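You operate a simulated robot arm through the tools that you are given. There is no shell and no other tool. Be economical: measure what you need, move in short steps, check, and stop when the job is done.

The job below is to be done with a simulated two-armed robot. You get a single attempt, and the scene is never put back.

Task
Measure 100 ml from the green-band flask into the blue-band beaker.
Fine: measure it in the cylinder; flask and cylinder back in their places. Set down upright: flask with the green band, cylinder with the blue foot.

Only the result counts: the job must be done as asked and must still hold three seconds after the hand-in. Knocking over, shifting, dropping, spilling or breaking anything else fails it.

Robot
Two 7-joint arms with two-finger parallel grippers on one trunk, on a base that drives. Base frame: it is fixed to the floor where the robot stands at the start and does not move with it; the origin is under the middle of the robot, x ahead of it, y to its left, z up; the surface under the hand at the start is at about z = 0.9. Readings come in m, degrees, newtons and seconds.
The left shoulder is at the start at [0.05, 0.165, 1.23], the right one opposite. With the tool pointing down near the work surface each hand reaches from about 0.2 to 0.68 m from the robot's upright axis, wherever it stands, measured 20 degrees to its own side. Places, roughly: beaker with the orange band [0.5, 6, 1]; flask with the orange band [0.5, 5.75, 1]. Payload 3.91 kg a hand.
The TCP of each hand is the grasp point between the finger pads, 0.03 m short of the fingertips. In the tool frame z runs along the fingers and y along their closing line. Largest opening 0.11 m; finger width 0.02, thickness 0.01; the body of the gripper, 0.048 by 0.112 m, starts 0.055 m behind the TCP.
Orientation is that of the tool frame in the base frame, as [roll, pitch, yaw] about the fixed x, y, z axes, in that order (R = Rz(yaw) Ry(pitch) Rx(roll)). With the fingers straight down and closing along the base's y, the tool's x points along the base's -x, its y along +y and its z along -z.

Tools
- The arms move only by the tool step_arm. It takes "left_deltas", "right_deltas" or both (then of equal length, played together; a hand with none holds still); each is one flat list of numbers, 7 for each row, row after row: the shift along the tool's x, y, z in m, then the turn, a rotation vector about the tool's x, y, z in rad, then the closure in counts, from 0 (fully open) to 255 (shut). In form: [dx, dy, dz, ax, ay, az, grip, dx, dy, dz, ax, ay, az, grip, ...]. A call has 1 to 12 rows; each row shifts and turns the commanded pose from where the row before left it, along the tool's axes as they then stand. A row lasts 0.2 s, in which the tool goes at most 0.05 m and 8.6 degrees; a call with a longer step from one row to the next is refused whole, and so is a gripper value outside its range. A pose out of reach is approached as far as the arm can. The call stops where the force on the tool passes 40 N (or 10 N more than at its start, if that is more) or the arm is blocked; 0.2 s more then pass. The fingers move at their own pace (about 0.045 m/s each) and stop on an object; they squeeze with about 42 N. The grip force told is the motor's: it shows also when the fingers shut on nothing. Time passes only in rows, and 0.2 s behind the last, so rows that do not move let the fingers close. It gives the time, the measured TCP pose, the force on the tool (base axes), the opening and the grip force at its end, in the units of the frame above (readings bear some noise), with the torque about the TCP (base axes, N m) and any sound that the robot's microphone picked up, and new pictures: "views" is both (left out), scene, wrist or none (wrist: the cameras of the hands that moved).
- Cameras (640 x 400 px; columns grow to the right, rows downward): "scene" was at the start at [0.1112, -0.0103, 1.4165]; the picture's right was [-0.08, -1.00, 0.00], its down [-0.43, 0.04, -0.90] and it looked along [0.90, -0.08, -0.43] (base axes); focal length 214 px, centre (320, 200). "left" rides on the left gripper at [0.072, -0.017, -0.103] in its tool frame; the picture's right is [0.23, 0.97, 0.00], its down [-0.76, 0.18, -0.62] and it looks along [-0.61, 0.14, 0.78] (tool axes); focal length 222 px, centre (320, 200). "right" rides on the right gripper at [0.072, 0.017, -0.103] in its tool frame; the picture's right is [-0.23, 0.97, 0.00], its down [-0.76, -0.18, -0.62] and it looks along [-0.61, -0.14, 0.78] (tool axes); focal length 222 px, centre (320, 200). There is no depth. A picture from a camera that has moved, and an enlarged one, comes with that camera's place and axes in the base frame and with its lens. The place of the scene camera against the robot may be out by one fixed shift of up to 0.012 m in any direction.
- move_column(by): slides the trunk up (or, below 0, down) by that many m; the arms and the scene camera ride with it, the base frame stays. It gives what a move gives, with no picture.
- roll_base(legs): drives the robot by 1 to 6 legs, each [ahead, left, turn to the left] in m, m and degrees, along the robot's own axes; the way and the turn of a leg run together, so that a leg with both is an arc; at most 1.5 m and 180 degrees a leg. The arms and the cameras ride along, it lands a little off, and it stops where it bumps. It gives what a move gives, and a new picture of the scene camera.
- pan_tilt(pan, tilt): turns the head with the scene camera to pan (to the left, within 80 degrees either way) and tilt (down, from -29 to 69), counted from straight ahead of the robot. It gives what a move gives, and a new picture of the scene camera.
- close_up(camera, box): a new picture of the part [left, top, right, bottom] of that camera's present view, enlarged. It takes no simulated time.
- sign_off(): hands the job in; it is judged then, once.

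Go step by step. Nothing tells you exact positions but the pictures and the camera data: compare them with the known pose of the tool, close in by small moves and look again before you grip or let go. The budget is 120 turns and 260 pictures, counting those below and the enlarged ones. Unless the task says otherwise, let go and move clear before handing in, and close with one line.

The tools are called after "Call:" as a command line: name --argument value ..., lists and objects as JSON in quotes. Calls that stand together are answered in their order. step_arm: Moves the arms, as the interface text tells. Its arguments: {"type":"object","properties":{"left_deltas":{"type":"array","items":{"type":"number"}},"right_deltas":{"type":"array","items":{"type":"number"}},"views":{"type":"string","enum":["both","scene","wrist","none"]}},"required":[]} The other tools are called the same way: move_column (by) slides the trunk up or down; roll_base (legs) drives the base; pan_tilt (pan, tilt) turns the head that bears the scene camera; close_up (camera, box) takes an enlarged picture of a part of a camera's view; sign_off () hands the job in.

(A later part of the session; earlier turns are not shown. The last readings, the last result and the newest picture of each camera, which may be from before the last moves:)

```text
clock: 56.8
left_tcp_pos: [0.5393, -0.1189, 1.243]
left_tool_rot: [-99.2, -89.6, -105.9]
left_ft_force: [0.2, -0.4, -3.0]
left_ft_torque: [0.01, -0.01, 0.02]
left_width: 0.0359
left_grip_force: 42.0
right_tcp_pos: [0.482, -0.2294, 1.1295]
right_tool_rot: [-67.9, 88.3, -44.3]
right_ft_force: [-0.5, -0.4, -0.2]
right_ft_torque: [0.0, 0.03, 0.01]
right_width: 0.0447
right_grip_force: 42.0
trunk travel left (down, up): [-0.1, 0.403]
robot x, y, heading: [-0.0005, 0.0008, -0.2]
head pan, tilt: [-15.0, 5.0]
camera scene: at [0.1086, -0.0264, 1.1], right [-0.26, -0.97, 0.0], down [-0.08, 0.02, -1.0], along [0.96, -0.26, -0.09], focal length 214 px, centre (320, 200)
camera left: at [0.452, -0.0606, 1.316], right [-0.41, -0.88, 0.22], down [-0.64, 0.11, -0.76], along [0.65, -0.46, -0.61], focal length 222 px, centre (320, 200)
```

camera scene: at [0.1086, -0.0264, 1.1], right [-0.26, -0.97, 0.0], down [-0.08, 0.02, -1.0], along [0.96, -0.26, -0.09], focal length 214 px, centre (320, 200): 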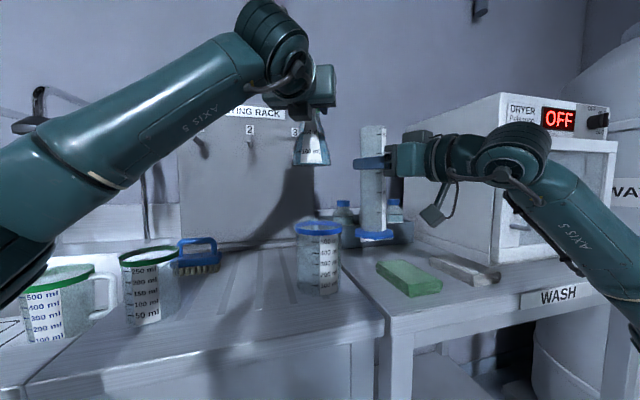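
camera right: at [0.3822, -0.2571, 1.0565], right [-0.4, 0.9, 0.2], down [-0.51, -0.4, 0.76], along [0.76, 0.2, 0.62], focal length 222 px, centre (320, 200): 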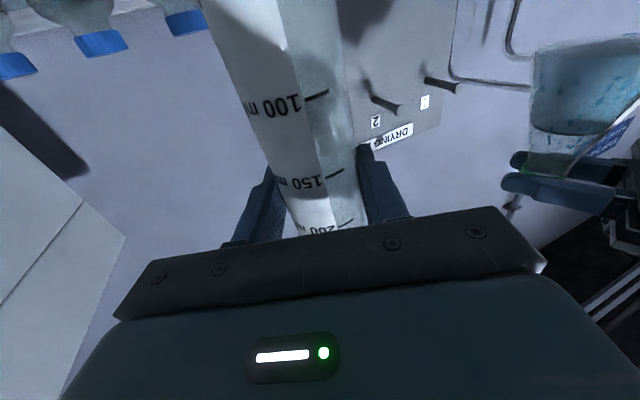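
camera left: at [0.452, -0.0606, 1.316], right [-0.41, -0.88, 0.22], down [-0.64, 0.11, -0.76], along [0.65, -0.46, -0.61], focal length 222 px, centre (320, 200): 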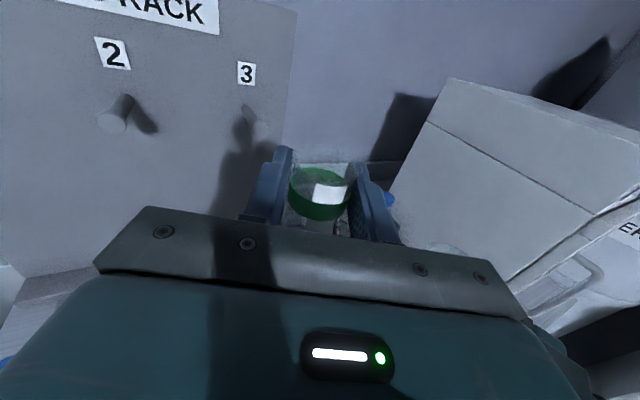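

Call:
step_arm --left_deltas '[0, 0, 0, 0, 0, 0.1454, 255, 0, 0, 0, 0, 0, 0.1454, 255, 0, 0, 0, 0, 0, 0.1454, 255, 0, 0, 0, 0, 0, 0.1454, 255, 0, 0, 0, 0, 0, 0.1454, 255, 0, 0, 0, 0, 0, 0.1454, 255, 0.0268, 0.0225, 0, 0, 0, 0, 255, 0.0268, 0.0225, 0, 0, 0, 0, 255, 0, 0, 0, 0, 0, 0, 255]'

Call:
close_up --camera "scene" --box '[290, 60, 450, 160]'

```text
clock: 58.8
left_tcp_pos: [0.5099, -0.1832, 1.2448]
left_tool_rot: [-90.0, -39.8, -114.9]
left_ft_force: [-0.9, -0.1, -3.4]
left_ft_torque: [-0.17, 0.09, 0.02]
left_width: 0.0359
left_grip_force: 42.0
right_tcp_pos: [0.4814, -0.2293, 1.1307]
right_tool_rot: [-67.9, 88.4, -44.2]
right_ft_force: [-0.6, -0.3, -1.4]
right_ft_torque: [0.01, 0.03, -0.02]
right_width: 0.0446
right_grip_force: 42.0
trunk travel left (down, up): [-0.1, 0.403]
robot x, y, heading: [0.0055, 0.0005, 0.1]
head pan, tilt: [-15.0, 5.0]
camera scene: at [0.1086, -0.0264, 1.1], right [-0.26, -0.97, 0.0], down [-0.08, 0.02, -1.0], along [0.96, -0.26, -0.09], focal length 214 px, centre (320, 200)
camera left: at [0.3974, -0.1812, 1.3039], right [-0.34, -0.72, -0.6], down [-0.37, 0.69, -0.62], along [0.87, 0.01, -0.5], focal length 222 px, centre (320, 200)
```

scene: 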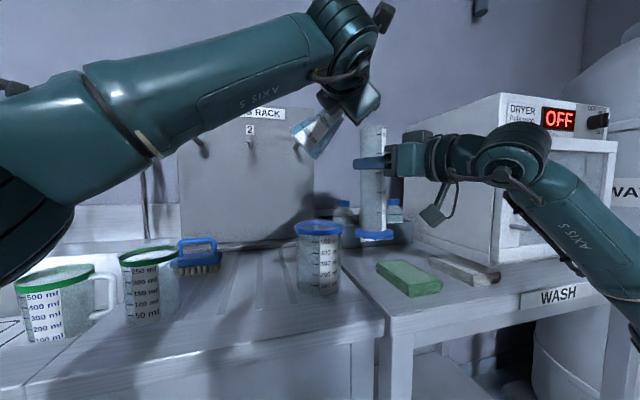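
left: 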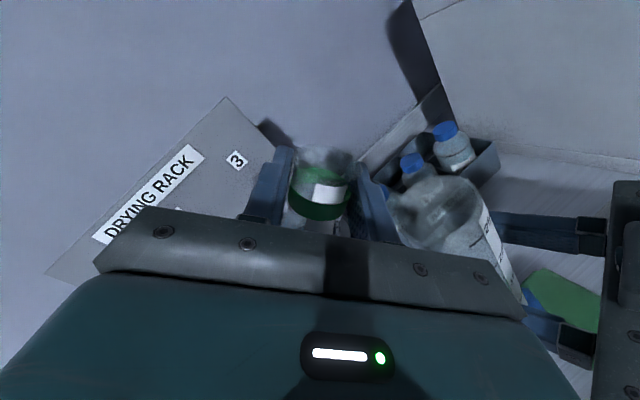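

```text
4.00 times, centred on (370, 110) of scene
camera zoom: at [0.1086, -0.0264, 1.1], right [-0.26, -0.97, 0.0], down [-0.08, 0.02, -1.0], along [0.96, -0.26, -0.09], focal length 858 px, centre (120, 560)
```

zoom: 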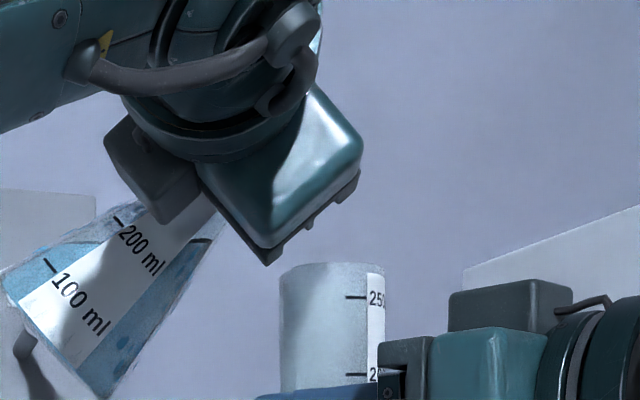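

Call:
close_up --camera "left" --box '[260, 130, 500, 280]'

```text
2.67 times, centred on (380, 205) of left
camera zoom: at [0.3974, -0.1812, 1.3039], right [-0.34, -0.72, -0.6], down [-0.37, 0.69, -0.62], along [0.87, 0.01, -0.5], focal length 592 px, centre (160, 187)
```

zoom: 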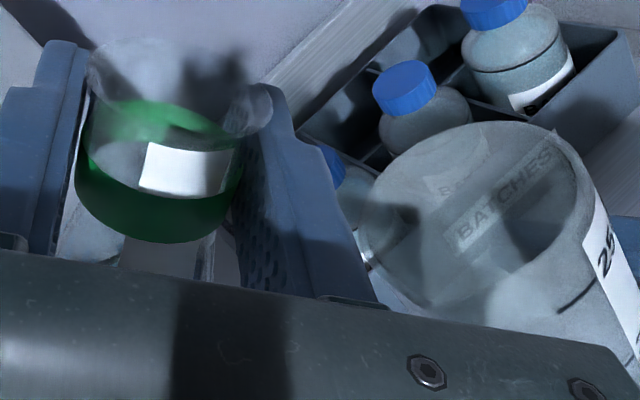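

The left camera now sees both mouths and confirms the geometry: the cylinder mouth is near (0.484, -0.226, 1.194) and the flask lip is as expected. Moving the lip over the mouth.

Call:
step_arm --left_deltas '[0.006, 0.0217, -0.0057, 0, 0, 0, 255, 0, 0, 0, 0, 0, 0, 255, 0, 0, 0, 0, 0, 0.07, 255, 0, 0, 0, 0, 0, 0.07, 255, 0, 0, 0, 0, 0, 0, 255]' --views "none"

Call:
close_up --camera "left" --box '[260, 130, 500, 280]'

Call:
close_up --camera "scene" --box '[290, 90, 450, 250]'

```text
clock: 60.0
left_tcp_pos: [0.4965, -0.1972, 1.2309]
left_tool_rot: [-90.1, -31.8, -114.9]
left_ft_force: [-0.1, 0.0, -3.7]
left_ft_torque: [-0.16, 0.11, 0.0]
left_width: 0.0359
left_grip_force: 41.9
right_tcp_pos: [0.4814, -0.2309, 1.1301]
right_tool_rot: [-68.1, 88.4, -44.4]
right_ft_force: [0.6, -0.7, -2.2]
right_ft_torque: [0.01, -0.01, 0.04]
right_width: 0.0446
right_grip_force: 42.1
trunk travel left (down, up): [-0.1, 0.403]
robot x, y, heading: [0.0009, -0.0035, 0.4]
head pan, tilt: [-15.0, 5.0]
```

```text
2.67 times, centred on (380, 205) of left
camera zoom: at [0.3808, -0.2021, 1.2837], right [-0.3, -0.64, -0.71], down [-0.33, 0.77, -0.55], along [0.89, 0.07, -0.44], focal length 592 px, centre (160, 187)
```

zoom: 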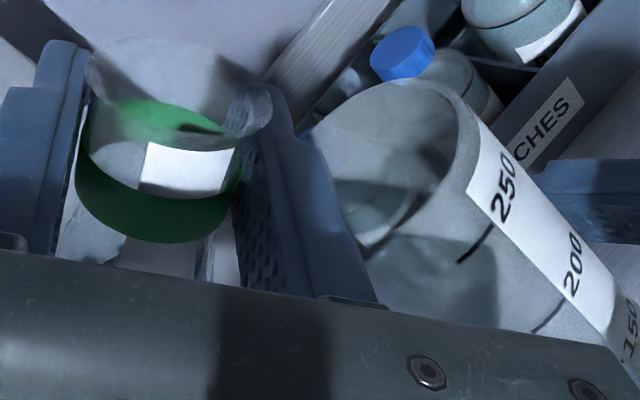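

```text
2.50 times, centred on (370, 170) of scene
camera zoom: at [0.1086, -0.0263, 1.1], right [-0.26, -0.97, 0.0], down [-0.08, 0.02, -1.0], along [0.96, -0.26, -0.09], focal length 536 px, centre (195, 275)
```

zoom: 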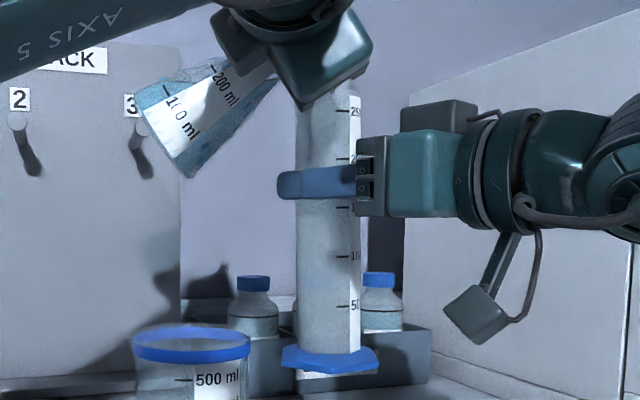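

The fall line from the lip lands inside the mouth. Tilting to 64°.

Call:
step_arm --left_deltas '[0, 0, 0, 0, 0, 0.035, 255, 0, 0, 0, 0, 0, 0.035, 255, 0, 0, 0, 0, 0, 0.035, 255, 0, 0, 0, 0, 0, 0, 255, 0, 0, 0, 0, 0, 0, 255]' --views "none"

Call:
close_up --camera "left" --box '[260, 130, 500, 280]'

Call:
close_up --camera "scene" --box '[290, 90, 450, 250]'

```text
clock: 61.2
left_tcp_pos: [0.4966, -0.1971, 1.2312]
left_tool_rot: [-90.1, -25.7, -114.9]
left_ft_force: [-0.3, -0.8, -3.5]
left_ft_torque: [-0.16, 0.1, 0.03]
left_width: 0.0363
left_grip_force: 42.2
right_tcp_pos: [0.4818, -0.2308, 1.1297]
right_tool_rot: [-67.9, 88.4, -44.4]
right_ft_force: [0.8, 0.1, -0.5]
right_ft_torque: [0.0, 0.01, 0.0]
right_width: 0.0446
right_grip_force: 42.1
trunk travel left (down, up): [-0.1, 0.403]
robot x, y, heading: [0.0002, -0.0013, -0.0]
head pan, tilt: [-15.0, 5.0]
```

```text
2.67 times, centred on (380, 205) of left
camera zoom: at [0.3784, -0.2068, 1.278], right [-0.27, -0.57, -0.78], down [-0.31, 0.82, -0.49], along [0.91, 0.11, -0.39], focal length 592 px, centre (160, 187)
```

zoom: 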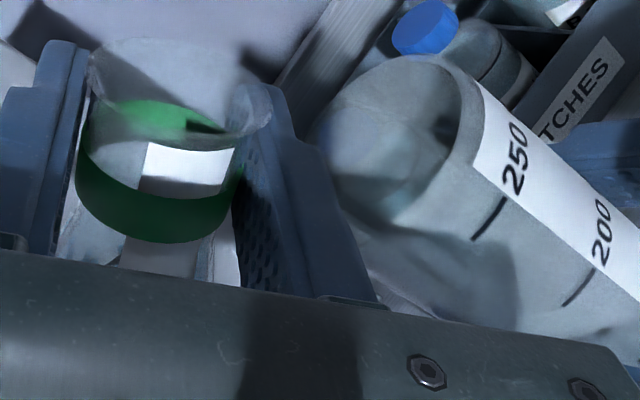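

```text
2.50 times, centred on (370, 170) of scene
camera zoom: at [0.1086, -0.0264, 1.1], right [-0.26, -0.97, 0.0], down [-0.08, 0.02, -1.0], along [0.96, -0.26, -0.09], focal length 536 px, centre (195, 275)
```

zoom: 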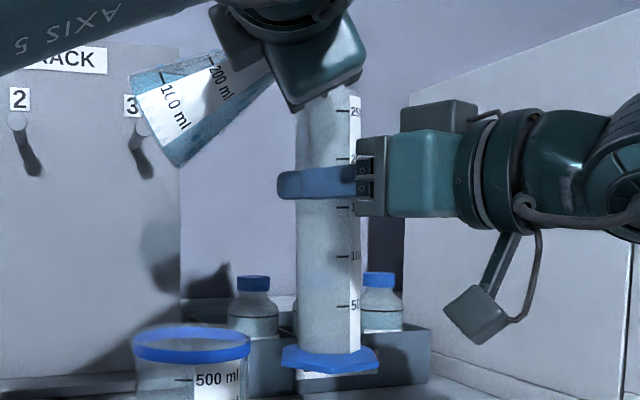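

Call:
step_arm --left_deltas '[0, 0, 0, 0, 0, 0.0262, 255, 0, 0, 0, 0, 0, 0.0262, 255, 0, 0, 0, 0, 0, 0, 255, 0, 0, 0, 0, 0, 0, 255]' --views "none"

Call:
close_up --camera "left" --box '[260, 130, 500, 280]'

Call:
close_up --camera "scene" --box '[290, 90, 450, 250]'

```text
clock: 62.2
left_tcp_pos: [0.4972, -0.1975, 1.2311]
left_tool_rot: [-90.0, -22.7, -114.8]
left_ft_force: [0.2, -0.7, -4.2]
left_ft_torque: [-0.19, 0.1, 0.02]
left_width: 0.0359
left_grip_force: 42.0
right_tcp_pos: [0.4806, -0.2292, 1.1307]
right_tool_rot: [-68.1, 88.4, -44.3]
right_ft_force: [0.3, 0.5, -0.5]
right_ft_torque: [-0.02, 0.06, 0.02]
right_width: 0.0446
right_grip_force: 42.5
trunk travel left (down, up): [-0.1, 0.403]
robot x, y, heading: [-0.0018, -0.0027, -0.1]
head pan, tilt: [-15.0, 5.0]
```

```text
2.67 times, centred on (380, 205) of left
camera zoom: at [0.3775, -0.2085, 1.2752], right [-0.25, -0.53, -0.81], down [-0.3, 0.84, -0.46], along [0.92, 0.13, -0.37], focal length 592 px, centre (160, 187)
```

zoom: 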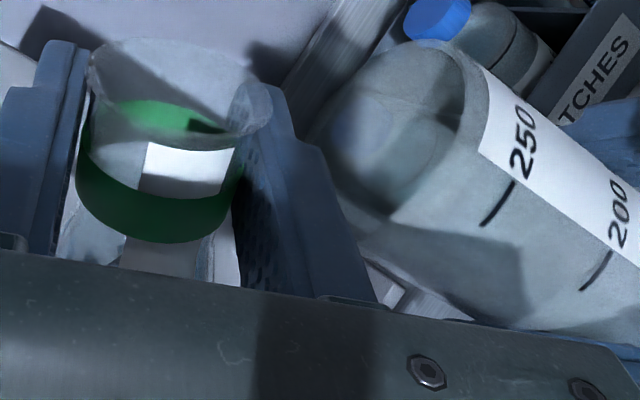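

```text
2.50 times, centred on (370, 170) of scene
camera zoom: at [0.1086, -0.0263, 1.1], right [-0.26, -0.97, 0.0], down [-0.08, 0.02, -1.0], along [0.96, -0.26, -0.09], focal length 536 px, centre (195, 275)
```

zoom: 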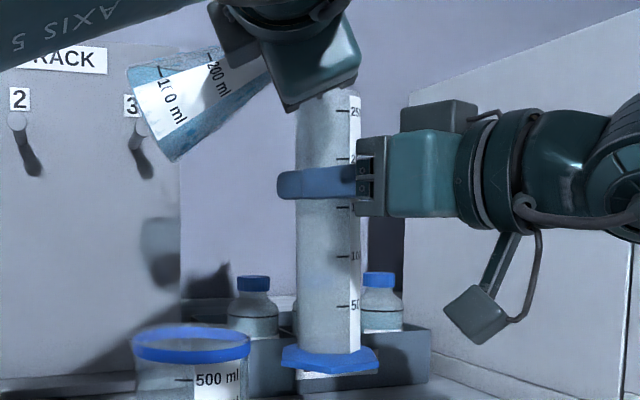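

Call:
step_arm --left_deltas '[0, 0, 0, 0, 0, 0.0262, 255, 0, 0, 0, 0, 0, 0.0262, 255, 0, 0, 0, 0, 0, 0, 255, 0, 0, 0, 0, 0, 0, 255]' --views "none"

Call:
close_up --camera "left" --box '[260, 130, 500, 280]'

Call:
close_up --camera "scene" --box '[290, 90, 450, 250]'

```text
clock: 63.2
left_tcp_pos: [0.4975, -0.1968, 1.2302]
left_tool_rot: [-90.1, -19.7, -115.0]
left_ft_force: [-0.7, -0.1, -2.1]
left_ft_torque: [-0.21, 0.09, 0.0]
left_width: 0.0358
left_grip_force: 41.5
right_tcp_pos: [0.4817, -0.2305, 1.1308]
right_tool_rot: [-68.0, 88.5, -44.4]
right_ft_force: [-1.3, 0.2, -0.6]
right_ft_torque: [0.03, -0.03, -0.01]
right_width: 0.044
right_grip_force: 42.0
trunk travel left (down, up): [-0.1, 0.403]
robot x, y, heading: [-0.0002, -0.0032, -0.1]
head pan, tilt: [-15.0, 5.0]
```

```text
2.67 times, centred on (380, 205) of left
camera zoom: at [0.3766, -0.2105, 1.2714], right [-0.23, -0.49, -0.84], down [-0.29, 0.86, -0.42], along [0.93, 0.14, -0.34], focal length 592 px, centre (160, 187)
```

zoom: 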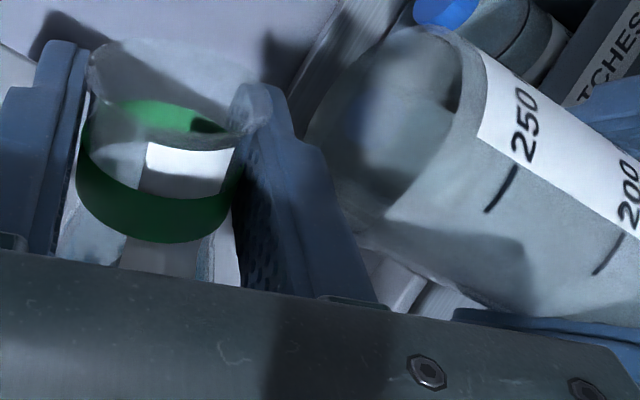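

```text
2.50 times, centred on (370, 170) of scene
camera zoom: at [0.1086, -0.0263, 1.1], right [-0.26, -0.97, 0.0], down [-0.08, 0.02, -1.0], along [0.96, -0.26, -0.09], focal length 536 px, centre (195, 275)
```

zoom: 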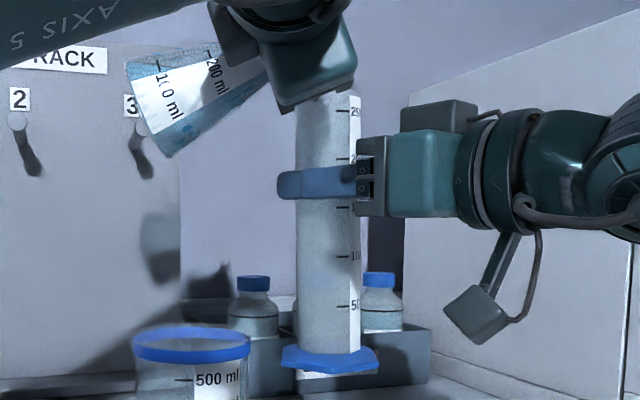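

Call:
step_arm --left_deltas '[0, 0, 0, 0, 0, 0.0262, 255, 0, 0, 0, 0, 0, 0, 255, 0, 0, 0, 0, 0, 0.0175, 255, 0, 0, 0, 0, 0, 0, 255]' --views "none"

Call:
close_up --camera "left" --box '[260, 130, 500, 280]'

Call:
close_up --camera "scene" --box '[290, 90, 450, 250]'

```text
clock: 64.2
left_tcp_pos: [0.4977, -0.1969, 1.2303]
left_tool_rot: [-90.1, -17.2, -114.9]
left_ft_force: [-0.5, 1.2, -3.1]
left_ft_torque: [-0.17, 0.09, 0.01]
left_width: 0.0362
left_grip_force: 42.3
right_tcp_pos: [0.4816, -0.2294, 1.1309]
right_tool_rot: [-68.0, 88.3, -44.4]
right_ft_force: [0.7, 0.1, -0.7]
right_ft_torque: [0.03, 0.03, 0.04]
right_width: 0.0444
right_grip_force: 41.9
trunk travel left (down, up): [-0.1, 0.403]
robot x, y, heading: [-0.0039, -0.0016, -0.3]
head pan, tilt: [-15.0, 5.0]
```

```text
2.67 times, centred on (380, 205) of left
camera zoom: at [0.3757, -0.2123, 1.2685], right [-0.21, -0.46, -0.86], down [-0.28, 0.87, -0.39], along [0.94, 0.16, -0.32], focal length 592 px, centre (160, 187)
```

zoom: 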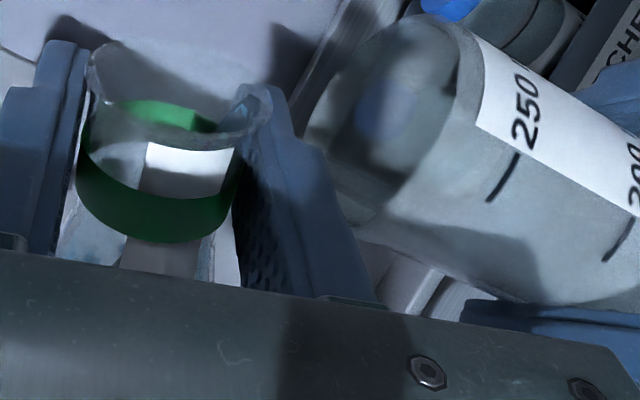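

```text
2.50 times, centred on (370, 170) of scene
camera zoom: at [0.1086, -0.0263, 1.1], right [-0.26, -0.97, 0.0], down [-0.08, 0.02, -1.0], along [0.96, -0.26, -0.09], focal length 536 px, centre (195, 275)
```

zoom: 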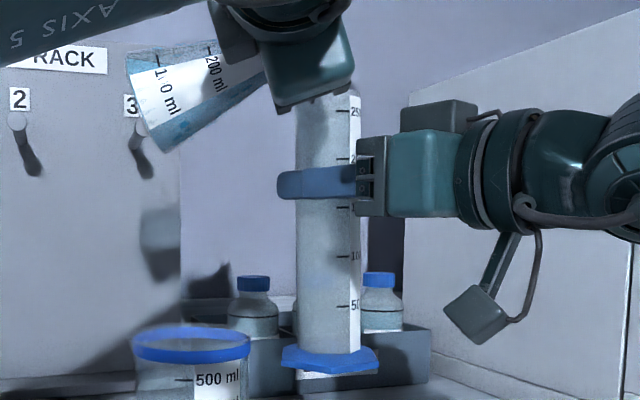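

Call:
step_arm --left_deltas '[0, 0, 0, 0, 0, 0.0262, 255, 0, 0, 0, 0, 0, 0, 255, 0, 0, 0, 0, 0, 0.0175, 255, 0, 0, 0, 0, 0, 0, 255]' --views "none"

Call:
close_up --camera "left" --box '[260, 130, 500, 280]'

Call:
close_up --camera "scene" --box '[290, 90, 450, 250]'

```text
clock: 65.2
left_tcp_pos: [0.4974, -0.197, 1.2309]
left_tool_rot: [-90.1, -14.6, -114.8]
left_ft_force: [-0.6, -0.5, -2.3]
left_ft_torque: [-0.16, 0.13, 0.0]
left_width: 0.0361
left_grip_force: 42.0
right_tcp_pos: [0.4814, -0.2291, 1.1308]
right_tool_rot: [-68.1, 88.4, -44.4]
right_ft_force: [-0.3, 0.3, -0.6]
right_ft_torque: [-0.01, 0.0, 0.01]
right_width: 0.0445
right_grip_force: 41.9
trunk travel left (down, up): [-0.1, 0.403]
robot x, y, heading: [-0.0003, -0.0015, -0.2]
head pan, tilt: [-15.0, 5.0]
```

```text
2.67 times, centred on (380, 205) of left
camera zoom: at [0.3748, -0.2139, 1.2659], right [-0.2, -0.42, -0.88], down [-0.27, 0.89, -0.36], along [0.94, 0.17, -0.29], focal length 592 px, centre (160, 187)
```

zoom: 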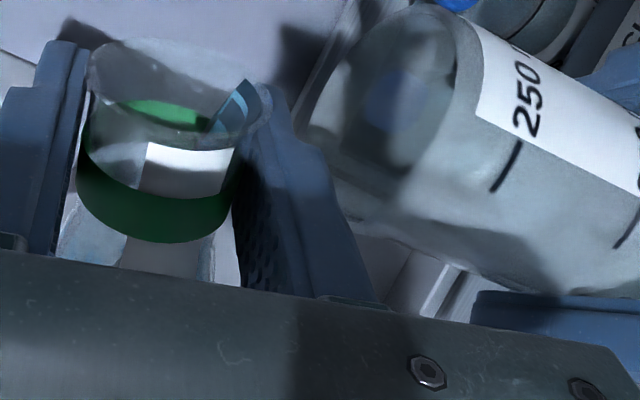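

```text
2.50 times, centred on (370, 170) of scene
camera zoom: at [0.1086, -0.0263, 1.1], right [-0.26, -0.97, 0.0], down [-0.08, 0.02, -1.0], along [0.96, -0.26, -0.09], focal length 536 px, centre (195, 275)
```

zoom: 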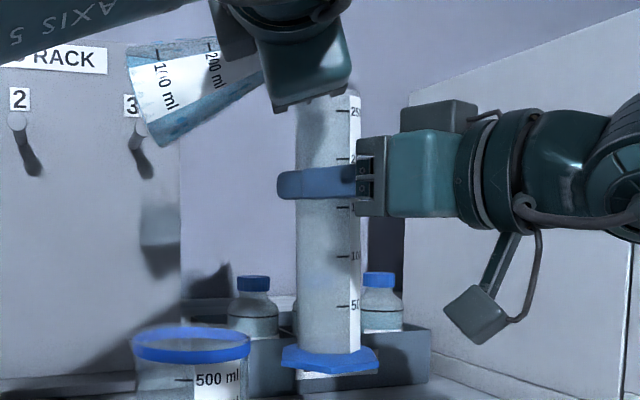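

The liquid has reached the lip at 75°. Smaller increments from here.

Call:
step_arm --left_deltas '[0, 0, 0, 0, 0, 0.0262, 255, 0, 0, 0, 0, 0, 0, 255, 0, 0, 0, 0, 0, 0, 255, 0, 0, 0, 0, 0, 0, 255]' --views "none"

Call:
close_up --camera "left" --box '[260, 130, 500, 280]'

Call:
close_up --camera "scene" --box '[290, 90, 450, 250]'

```text
clock: 66.2
left_tcp_pos: [0.4971, -0.1977, 1.231]
left_tool_rot: [-90.1, -13.3, -114.9]
left_ft_force: [0.6, 0.8, -2.0]
left_ft_torque: [-0.17, 0.13, -0.01]
left_width: 0.0361
left_grip_force: 42.2
right_tcp_pos: [0.4812, -0.2293, 1.1312]
right_tool_rot: [-68.2, 88.4, -44.4]
right_ft_force: [-0.6, 0.1, -0.2]
right_ft_torque: [0.03, -0.02, -0.01]
right_width: 0.0447
right_grip_force: 41.7
trunk travel left (down, up): [-0.1, 0.403]
robot x, y, heading: [-0.0014, -0.0009, -0.1]
head pan, tilt: [-15.0, 5.0]
```

```text
2.67 times, centred on (380, 205) of left
camera zoom: at [0.3741, -0.2147, 1.2642], right [-0.19, -0.4, -0.9], down [-0.27, 0.9, -0.35], along [0.94, 0.18, -0.28], focal length 592 px, centre (160, 187)
```

zoom: 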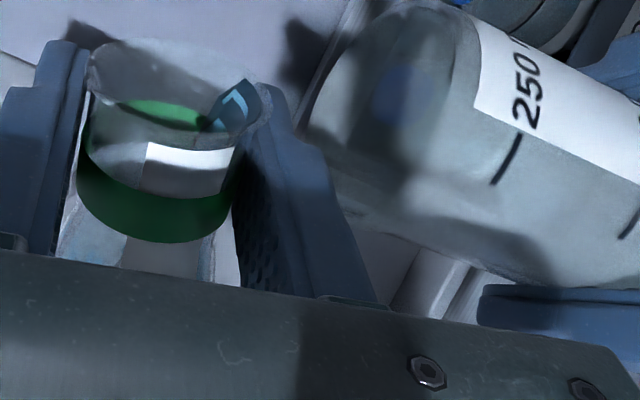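

```text
2.50 times, centred on (370, 170) of scene
camera zoom: at [0.1086, -0.0263, 1.1], right [-0.26, -0.97, 0.0], down [-0.08, 0.02, -1.0], along [0.96, -0.26, -0.09], focal length 536 px, centre (195, 275)
```

zoom: 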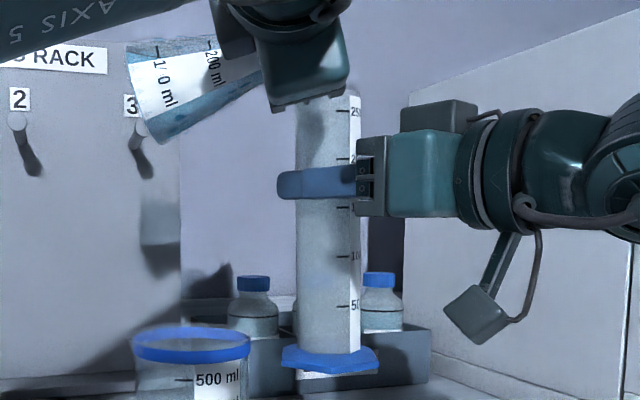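

Call:
step_arm --left_deltas '[0, 0, 0, 0, 0, 0.0262, 255, 0, 0, 0, 0, 0, 0, 255, 0, 0, 0, 0, 0, 0, 255, 0, 0, 0, 0, 0, 0, 255]' --views "none"

Call:
close_up --camera "left" --box '[260, 130, 500, 280]'

Call:
close_up --camera "scene" --box '[330, 130, 420, 245]'

```text
clock: 67.2
left_tcp_pos: [0.4968, -0.1984, 1.2296]
left_tool_rot: [-90.1, -11.8, -115.1]
left_ft_force: [-0.2, -0.3, -3.0]
left_ft_torque: [-0.2, 0.09, -0.01]
left_width: 0.0362
left_grip_force: 41.9
right_tcp_pos: [0.4811, -0.2283, 1.1306]
right_tool_rot: [-68.0, 88.4, -44.4]
right_ft_force: [0.3, 1.0, -0.3]
right_ft_torque: [-0.01, 0.01, -0.01]
right_width: 0.0446
right_grip_force: 42.1
trunk travel left (down, up): [-0.1, 0.403]
robot x, y, heading: [-0.0001, 0.0018, -0.1]
head pan, tilt: [-15.0, 5.0]
```

```text
2.67 times, centred on (380, 205) of left
camera zoom: at [0.3742, -0.2157, 1.2627], right [-0.18, -0.38, -0.91], down [-0.27, 0.91, -0.33], along [0.95, 0.18, -0.26], focal length 592 px, centre (160, 187)
```

zoom: 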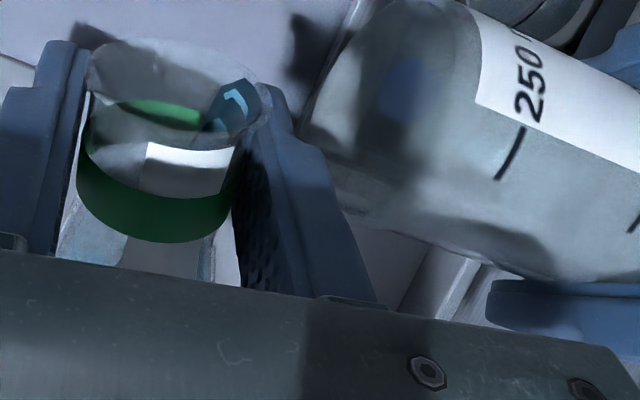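

```text
3.48 times, centred on (375, 188) of scene
camera zoom: at [0.1086, -0.0263, 1.1], right [-0.26, -0.97, 0.0], down [-0.08, 0.02, -1.0], along [0.96, -0.26, -0.09], focal length 746 px, centre (129, 244)
```

zoom: 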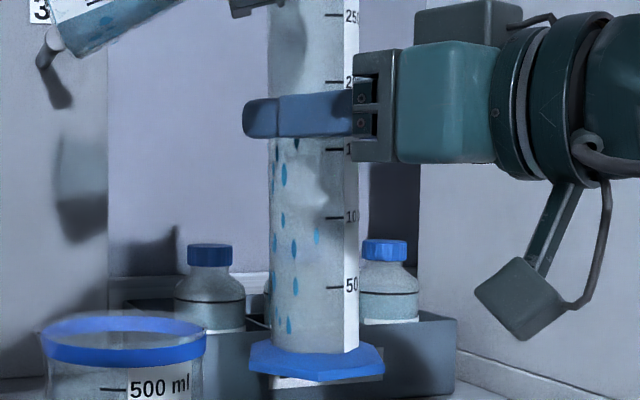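

Drops are now running in the cylinder, so the pour lands inside. One more slight tilt, then check the level.

Call:
step_arm --left_deltas '[0, 0, 0, 0, 0, 0.0175, 255, 0, 0, 0, 0, 0, 0, 255, 0, 0, 0, 0, 0, 0, 255]' --views "none"

Call:
close_up --camera "scene" --box '[330, 130, 420, 245]'

```text
clock: 68.0
left_tcp_pos: [0.498, -0.1965, 1.2308]
left_tool_rot: [-90.2, -10.7, -115.0]
left_ft_force: [0.3, -0.2, -3.8]
left_ft_torque: [-0.16, 0.13, 0.02]
left_width: 0.0361
left_grip_force: 41.9
right_tcp_pos: [0.4806, -0.2304, 1.1293]
right_tool_rot: [-68.1, 88.4, -44.4]
right_ft_force: [-0.4, 0.4, -1.8]
right_ft_torque: [-0.01, 0.0, -0.02]
right_width: 0.0446
right_grip_force: 41.2
trunk travel left (down, up): [-0.1, 0.403]
robot x, y, heading: [0.0006, -0.0003, -0.0]
head pan, tilt: [-15.0, 5.0]
```

```text
3.48 times, centred on (375, 188) of scene
camera zoom: at [0.1086, -0.0263, 1.1], right [-0.26, -0.97, 0.0], down [-0.08, 0.02, -1.0], along [0.96, -0.26, -0.09], focal length 746 px, centre (129, 244)
```

zoom: 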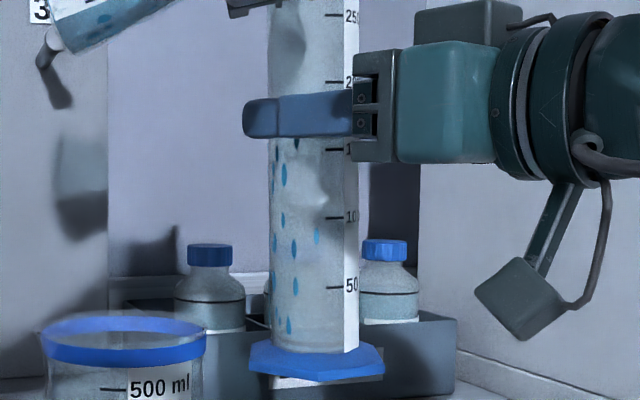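

Call:
step_arm --left_deltas '[0, 0, 0, 0, 0, 0.0262, 255, 0, 0, 0, 0, 0, 0, 255, 0, 0, 0, 0, 0, 0, 255]' --views "none"

Call:
close_up --camera "scene" --box '[330, 130, 420, 245]'

```text
clock: 68.8
left_tcp_pos: [0.4977, -0.1974, 1.2329]
left_tool_rot: [-90.0, -9.2, -115.0]
left_ft_force: [0.3, -1.0, -3.0]
left_ft_torque: [-0.16, 0.11, 0.02]
left_width: 0.036
left_grip_force: 42.1
right_tcp_pos: [0.4814, -0.2299, 1.1309]
right_tool_rot: [-68.3, 88.4, -44.6]
right_ft_force: [-0.3, -0.3, -1.1]
right_ft_torque: [-0.01, 0.02, 0.0]
right_width: 0.0448
right_grip_force: 42.3
trunk travel left (down, up): [-0.1, 0.403]
robot x, y, heading: [-0.0026, -0.0009, -0.0]
head pan, tilt: [-15.0, 5.0]
```

```text
3.48 times, centred on (375, 188) of scene
camera zoom: at [0.1086, -0.0264, 1.1], right [-0.26, -0.97, 0.0], down [-0.08, 0.02, -1.0], along [0.96, -0.26, -0.09], focal length 746 px, centre (129, 244)
```

zoom: 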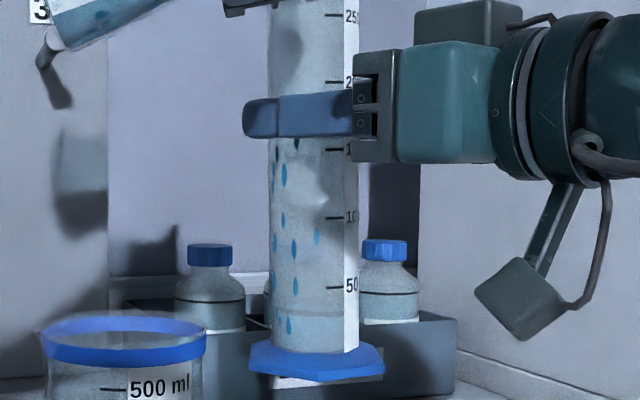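

The level looks to be near 25–30 ml. I'll hold briefly and look again.

Call:
step_arm --left_deltas '[0, 0, 0, 0, 0, 0, 255, 0, 0, 0, 0, 0, 0, 255]' --views "none"

Call:
close_up --camera "scene" --box '[345, 170, 405, 240]'

```text
clock: 69.4
left_tcp_pos: [0.4971, -0.196, 1.2308]
left_tool_rot: [-90.1, -9.3, -115.0]
left_ft_force: [0.7, 0.3, -3.0]
left_ft_torque: [-0.14, 0.09, -0.01]
left_width: 0.0358
left_grip_force: 41.7
right_tcp_pos: [0.4807, -0.2297, 1.131]
right_tool_rot: [-68.0, 88.4, -44.4]
right_ft_force: [0.1, 0.4, -0.4]
right_ft_torque: [-0.02, 0.02, -0.01]
right_width: 0.0447
right_grip_force: 41.8
trunk travel left (down, up): [-0.1, 0.403]
robot x, y, heading: [0.0009, -0.0007, -0.2]
head pan, tilt: [-15.0, 5.0]
```

```text
5.71 times, centred on (375, 205) of scene
camera zoom: at [0.1086, -0.0264, 1.1], right [-0.26, -0.97, 0.0], down [-0.08, 0.02, -1.0], along [0.96, -0.26, -0.09], focal length 1226 px, centre (6, 171)
```

zoom: 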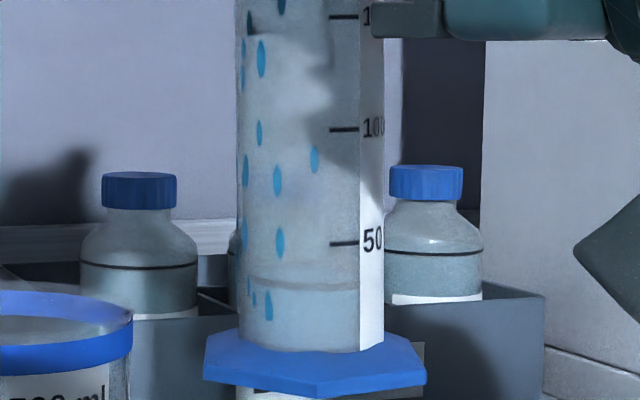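

About 29 ml and nearly steady. Tilting 2° more.

Call:
step_arm --left_deltas '[0, 0, 0, 0, 0, 0.0175, 255, 0, 0, 0, 0, 0, 0.0175, 255, 0, 0, 0, 0, 0, 0, 255, 0, 0, 0, 0, 0, 0, 255]' --views "none"

Call:
close_up --camera "scene" --box '[345, 170, 405, 240]'

```text
clock: 70.4
left_tcp_pos: [0.4968, -0.1972, 1.2307]
left_tool_rot: [-90.1, -7.3, -115.0]
left_ft_force: [-1.0, 0.0, -2.8]
left_ft_torque: [-0.1, 0.08, -0.03]
left_width: 0.0359
left_grip_force: 42.1
right_tcp_pos: [0.4817, -0.2298, 1.1306]
right_tool_rot: [-68.4, 88.4, -44.7]
right_ft_force: [0.7, 0.6, -1.6]
right_ft_torque: [-0.01, 0.02, 0.02]
right_width: 0.0449
right_grip_force: 42.2
trunk travel left (down, up): [-0.1, 0.403]
robot x, y, heading: [0.0007, -0.0, -0.3]
head pan, tilt: [-15.0, 5.0]
```

```text
5.71 times, centred on (375, 205) of scene
camera zoom: at [0.1086, -0.0264, 1.1], right [-0.26, -0.97, 0.0], down [-0.08, 0.02, -1.0], along [0.96, -0.26, -0.09], focal length 1226 px, centre (6, 171)
```

zoom: 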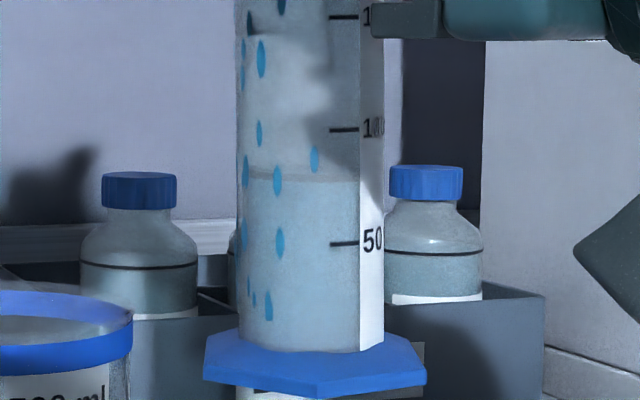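

Level about 77 ml. Holding to see whether it still rises.

Call:
step_arm --left_deltas '[0, 0, 0, 0, 0, 0, 255]' --views "none"

Call:
close_up --camera "scene" --box '[345, 170, 405, 240]'

```text
clock: 70.8
left_tcp_pos: [0.4968, -0.1969, 1.2316]
left_tool_rot: [-90.1, -7.2, -115.0]
left_ft_force: [-0.2, 0.0, -2.2]
left_ft_torque: [-0.14, 0.11, 0.0]
left_width: 0.0358
left_grip_force: 42.4
right_tcp_pos: [0.4818, -0.2298, 1.1299]
right_tool_rot: [-68.2, 88.4, -44.5]
right_ft_force: [-0.2, -0.5, -1.9]
right_ft_torque: [0.0, 0.02, -0.02]
right_width: 0.0445
right_grip_force: 42.5
trunk travel left (down, up): [-0.1, 0.403]
robot x, y, heading: [0.0022, -0.0003, -0.2]
head pan, tilt: [-15.0, 5.0]
```

```text
5.71 times, centred on (375, 205) of scene
camera zoom: at [0.1086, -0.0264, 1.1], right [-0.26, -0.97, 0.0], down [-0.08, 0.02, -1.0], along [0.96, -0.26, -0.09], focal length 1226 px, centre (6, 171)
```

zoom: 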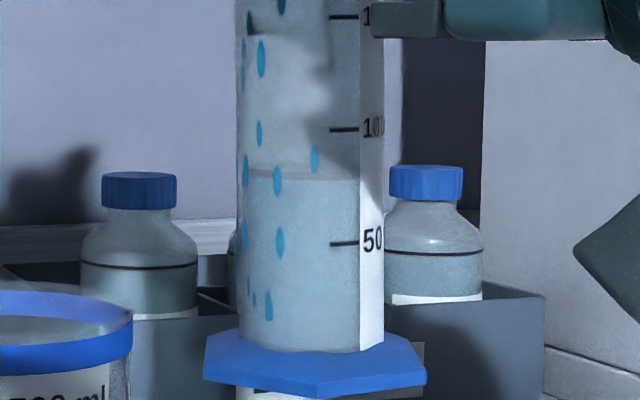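

Steady at about 78 ml, at roughly 24 ml per degree. Adding 0.55°.

Call:
step_arm --left_deltas '[0, 0, 0, 0, 0, 0.0096, 255, 0, 0, 0, 0, 0, 0, 255, 0, 0, 0, 0, 0, 0, 255]' --views "none"

Call:
close_up --camera "scene" --box '[345, 170, 405, 240]'

```text
clock: 71.6
left_tcp_pos: [0.4972, -0.1966, 1.2313]
left_tool_rot: [-90.1, -6.7, -115.0]
left_ft_force: [0.8, -0.1, -1.8]
left_ft_torque: [-0.13, 0.06, -0.01]
left_width: 0.0359
left_grip_force: 42.1
right_tcp_pos: [0.481, -0.2284, 1.1302]
right_tool_rot: [-68.2, 88.5, -44.6]
right_ft_force: [-0.7, 0.6, -1.7]
right_ft_torque: [-0.03, -0.02, 0.02]
right_width: 0.045
right_grip_force: 41.7
trunk travel left (down, up): [-0.1, 0.403]
robot x, y, heading: [-0.0024, -0.0028, -0.2]
head pan, tilt: [-15.0, 5.0]
```

```text
5.71 times, centred on (375, 205) of scene
camera zoom: at [0.1086, -0.0264, 1.1], right [-0.26, -0.97, 0.0], down [-0.08, 0.02, -1.0], along [0.96, -0.26, -0.09], focal length 1226 px, centre (6, 171)
```

zoom: 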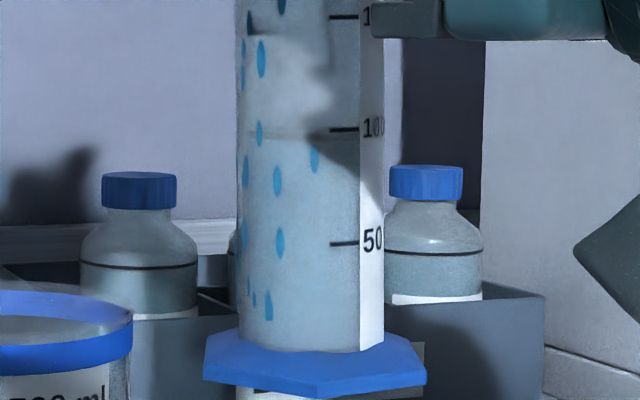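

Call:
close_up --camera "scene" --box '[362, 185, 388, 202]'

```text
16.00 times, centred on (375, 194) of scene
camera zoom: at [0.1086, -0.0264, 1.1], right [-0.26, -0.97, 0.0], down [-0.08, 0.02, -1.0], along [0.96, -0.26, -0.09], focal length 3432 px, centre (-560, 304)
```

zoom: 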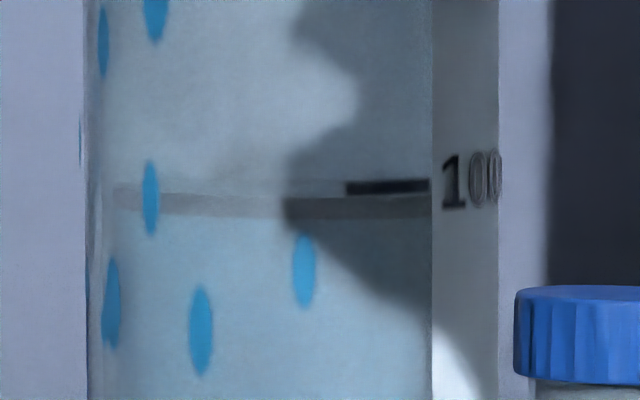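

About 95 ml. A last very small nudge of 0.12°, then check.

Call:
step_arm --left_deltas '[0, 0, 0, 0, 0, 0.0018, 255, 0, 0, 0, 0, 0, 0, 255]' --views "none"

Call:
close_up --camera "scene" --box '[362, 185, 388, 202]'

```text
clock: 72.2
left_tcp_pos: [0.4974, -0.1967, 1.2305]
left_tool_rot: [-90.0, -6.6, -115.0]
left_ft_force: [-0.6, -0.8, -1.4]
left_ft_torque: [-0.14, 0.09, -0.01]
left_width: 0.0359
left_grip_force: 41.8
right_tcp_pos: [0.4811, -0.2299, 1.1294]
right_tool_rot: [-68.1, 88.4, -44.4]
right_ft_force: [-0.2, -0.3, -2.1]
right_ft_torque: [-0.01, 0.0, -0.04]
right_width: 0.0449
right_grip_force: 41.9
trunk travel left (down, up): [-0.1, 0.403]
robot x, y, heading: [0.0015, -0.0028, 0.2]
head pan, tilt: [-15.0, 5.0]
```

```text
16.00 times, centred on (375, 194) of scene
camera zoom: at [0.1086, -0.0264, 1.1], right [-0.26, -0.97, 0.0], down [-0.08, 0.02, -1.0], along [0.96, -0.26, -0.09], focal length 3432 px, centre (-560, 304)
```

zoom: 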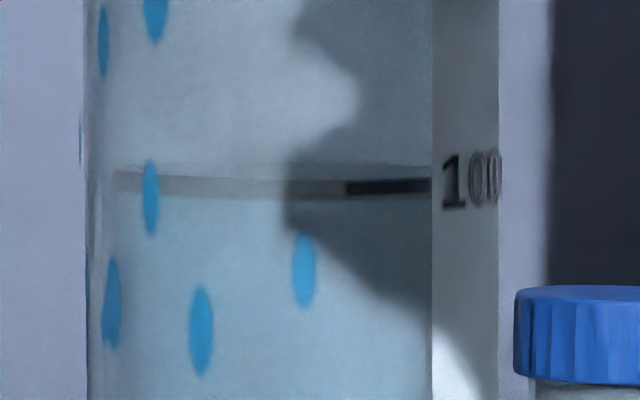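

Very close: about 98 ml. One more tiny nudge.

Call:
step_arm --left_deltas '[0, 0, 0, 0, 0, 0.0009, 255, 0, 0, 0, 0, 0, 0, 255]' --views "none"

Call:
close_up --camera "scene" --box '[362, 185, 388, 202]'

```text
clock: 72.8
left_tcp_pos: [0.4982, -0.1967, 1.2302]
left_tool_rot: [-90.1, -6.7, -115.0]
left_ft_force: [-0.1, -0.5, -1.8]
left_ft_torque: [-0.13, 0.02, 0.0]
left_width: 0.0359
left_grip_force: 41.7
right_tcp_pos: [0.4819, -0.2295, 1.13]
right_tool_rot: [-68.2, 88.4, -44.5]
right_ft_force: [0.2, -0.1, -0.7]
right_ft_torque: [-0.01, 0.0, 0.0]
right_width: 0.0446
right_grip_force: 42.1
trunk travel left (down, up): [-0.1, 0.403]
robot x, y, heading: [-0.0031, -0.0004, -0.2]
head pan, tilt: [-15.0, 5.0]
```

```text
16.00 times, centred on (375, 194) of scene
camera zoom: at [0.1086, -0.0264, 1.1], right [-0.26, -0.97, 0.0], down [-0.08, 0.02, -1.0], along [0.96, -0.26, -0.09], focal length 3432 px, centre (-560, 304)
```

zoom: 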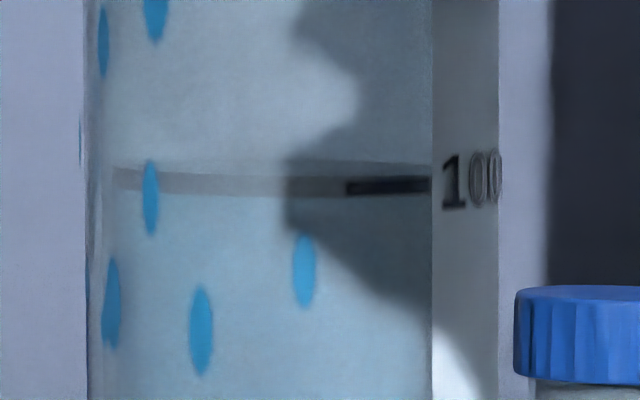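

Call:
step_arm --left_deltas '[0, 0, 0, 0, 0, 0.001, 255, 0, 0, 0, 0, 0, 0, 255, 0, 0, 0, 0, 0, -0.05, 255, 0, 0, 0, 0, 0, -0.05, 255, 0, 0, 0, 0, 0, 0, 255]' --views "none"

Call:
close_up --camera "scene" --box '[362, 185, 388, 202]'

Call:
close_up --camera "left" --box '[260, 130, 500, 280]'

```text
clock: 74.0
left_tcp_pos: [0.4969, -0.1963, 1.2313]
left_tool_rot: [-90.1, -12.2, -115.0]
left_ft_force: [-0.7, -0.2, -2.0]
left_ft_torque: [-0.1, 0.11, -0.02]
left_width: 0.0362
left_grip_force: 41.4
right_tcp_pos: [0.4817, -0.2286, 1.1298]
right_tool_rot: [-68.0, 88.3, -44.5]
right_ft_force: [0.3, -0.1, -1.3]
right_ft_torque: [0.0, 0.0, 0.03]
right_width: 0.0448
right_grip_force: 42.1
trunk travel left (down, up): [-0.1, 0.403]
robot x, y, heading: [-0.001, 0.0024, 0.2]
head pan, tilt: [-15.0, 5.0]
```

```text
16.00 times, centred on (375, 194) of scene
camera zoom: at [0.1086, -0.0264, 1.1], right [-0.26, -0.97, 0.0], down [-0.08, 0.02, -1.0], along [0.96, -0.26, -0.09], focal length 3432 px, centre (-560, 304)
```

zoom: 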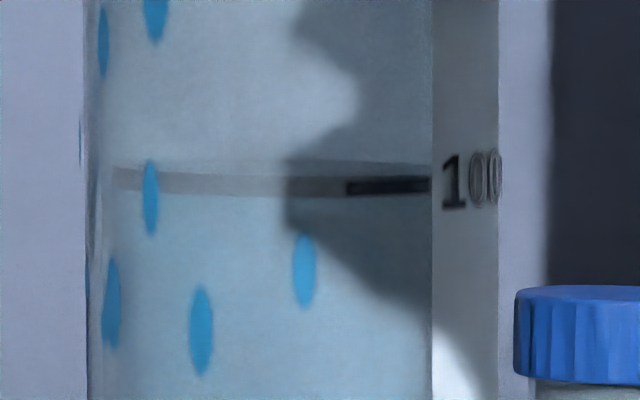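

```text
2.67 times, centred on (380, 205) of left
camera zoom: at [0.374, -0.215, 1.2632], right [-0.18, -0.39, -0.9], down [-0.27, 0.9, -0.33], along [0.95, 0.18, -0.27], focal length 592 px, centre (160, 187)
```

zoom: 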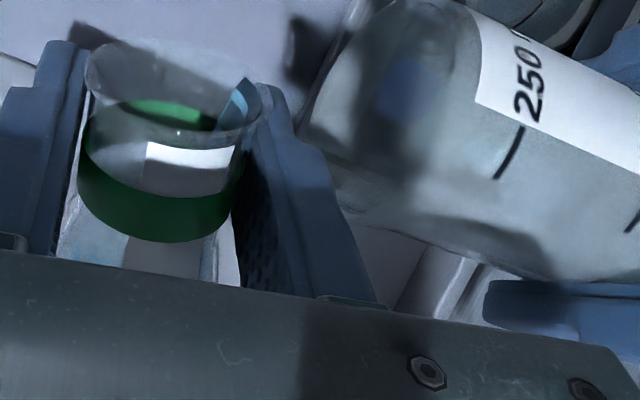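

The reading is about 99–100 ml and the flow has stopped. I'll tilt the flask back to 50°, then withdraw it from the cylinder.

Call:
step_arm --left_deltas '[0, 0, 0, 0, 0, -0.121, 255, 0, 0, 0, 0, 0, -0.121, 255, 0, 0, 0, 0, 0, -0.121, 255, 0, 0, 0, 0, 0, -0.121, 255, 0, 0, 0, 0, 0, 0, 255, -0.0204, -0.0224, 0, 0, 0, 0, 255, -0.0204, -0.0224, 0, 0, 0, 0, 255, -0.0204, -0.0224, 0, 0, 0, 0, 255, 0, 0, 0, 0, 0, 0, 255]' --views "scene"

```text
clock: 76.0
left_tcp_pos: [0.5362, -0.1153, 1.2441]
left_tool_rot: [-90.2, -40.0, -115.0]
left_ft_force: [-0.1, 1.1, -2.4]
left_ft_torque: [-0.11, 0.06, -0.01]
left_width: 0.0361
left_grip_force: 42.0
right_tcp_pos: [0.4818, -0.2289, 1.1302]
right_tool_rot: [-68.3, 88.4, -44.7]
right_ft_force: [-0.3, -0.6, -1.9]
right_ft_torque: [0.01, 0.01, -0.02]
right_width: 0.0447
right_grip_force: 41.5
trunk travel left (down, up): [-0.1, 0.403]
robot x, y, heading: [0.0003, -0.0007, -0.2]
head pan, tilt: [-15.0, 5.0]
camera scene: at [0.1086, -0.0263, 1.1], right [-0.26, -0.97, 0.0], down [-0.08, 0.02, -1.0], along [0.96, -0.26, -0.09], focal length 214 px, centre (320, 200)
```

scene: 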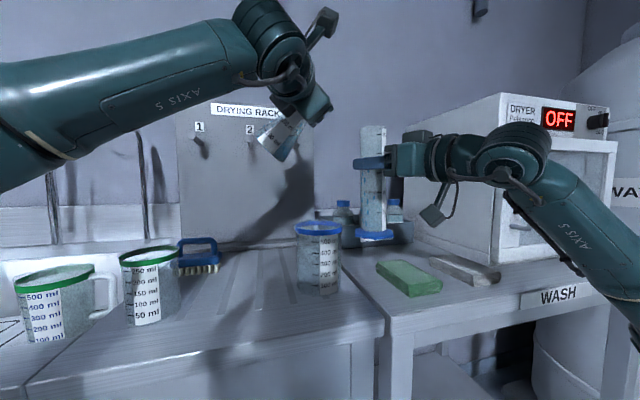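

Call:
step_arm --left_deltas '[0, 0, 0, 0, 0, -0.1454, 255, 0, 0, 0, 0, 0, -0.1454, 255, 0, 0, 0, 0, 0, -0.1454, 255, 0, 0, 0, 0, 0, -0.1454, 255, 0, 0, 0, 0, 0, -0.1454, 255, 0, 0, 0, 0, 0, -0.1457, 255, -0.0057, -0.0291, -0.0335, 0, 0, 0, 255, -0.0057, -0.0291, -0.0335, 0, 0, 0, 255, -0.0057, -0.0291, -0.0335, 0, 0, 0, 255, 0, 0, 0, 0.145, 0, 0, 255, 0, 0, 0, 0.145, 0, 0, 255, 0, 0, 0, 0.146, 0, 0, 255]' --views "scene"

```text
clock: 78.6
left_tcp_pos: [0.4818, 0.0068, 1.2273]
left_tool_rot: [-90.3, -89.9, -89.5]
left_ft_force: [0.2, -0.4, -1.8]
left_ft_torque: [0.01, 0.02, -0.01]
left_width: 0.0359
left_grip_force: 41.7
right_tcp_pos: [0.4812, -0.2303, 1.1307]
right_tool_rot: [-68.0, 88.4, -44.3]
right_ft_force: [-0.1, 0.3, -1.8]
right_ft_torque: [0.0, 0.0, -0.01]
right_width: 0.045
right_grip_force: 42.3
trunk travel left (down, up): [-0.1, 0.403]
robot x, y, heading: [-0.0038, 0.0007, 0.1]
head pan, tilt: [-15.0, 5.0]
camera scene: at [0.1085, -0.0264, 1.1], right [-0.26, -0.97, 0.0], down [-0.08, 0.02, -1.0], along [0.96, -0.26, -0.09], focal length 214 px, centre (320, 200)
```

scene: 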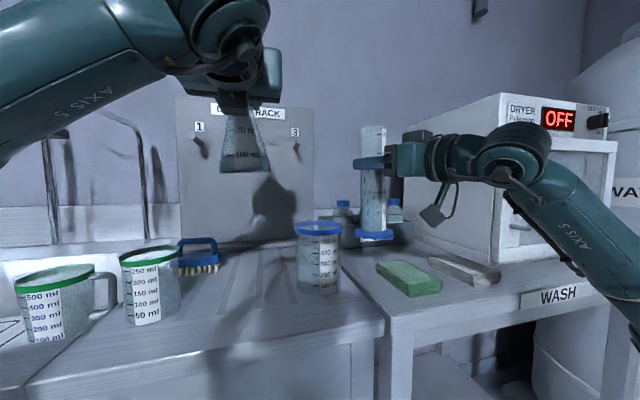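

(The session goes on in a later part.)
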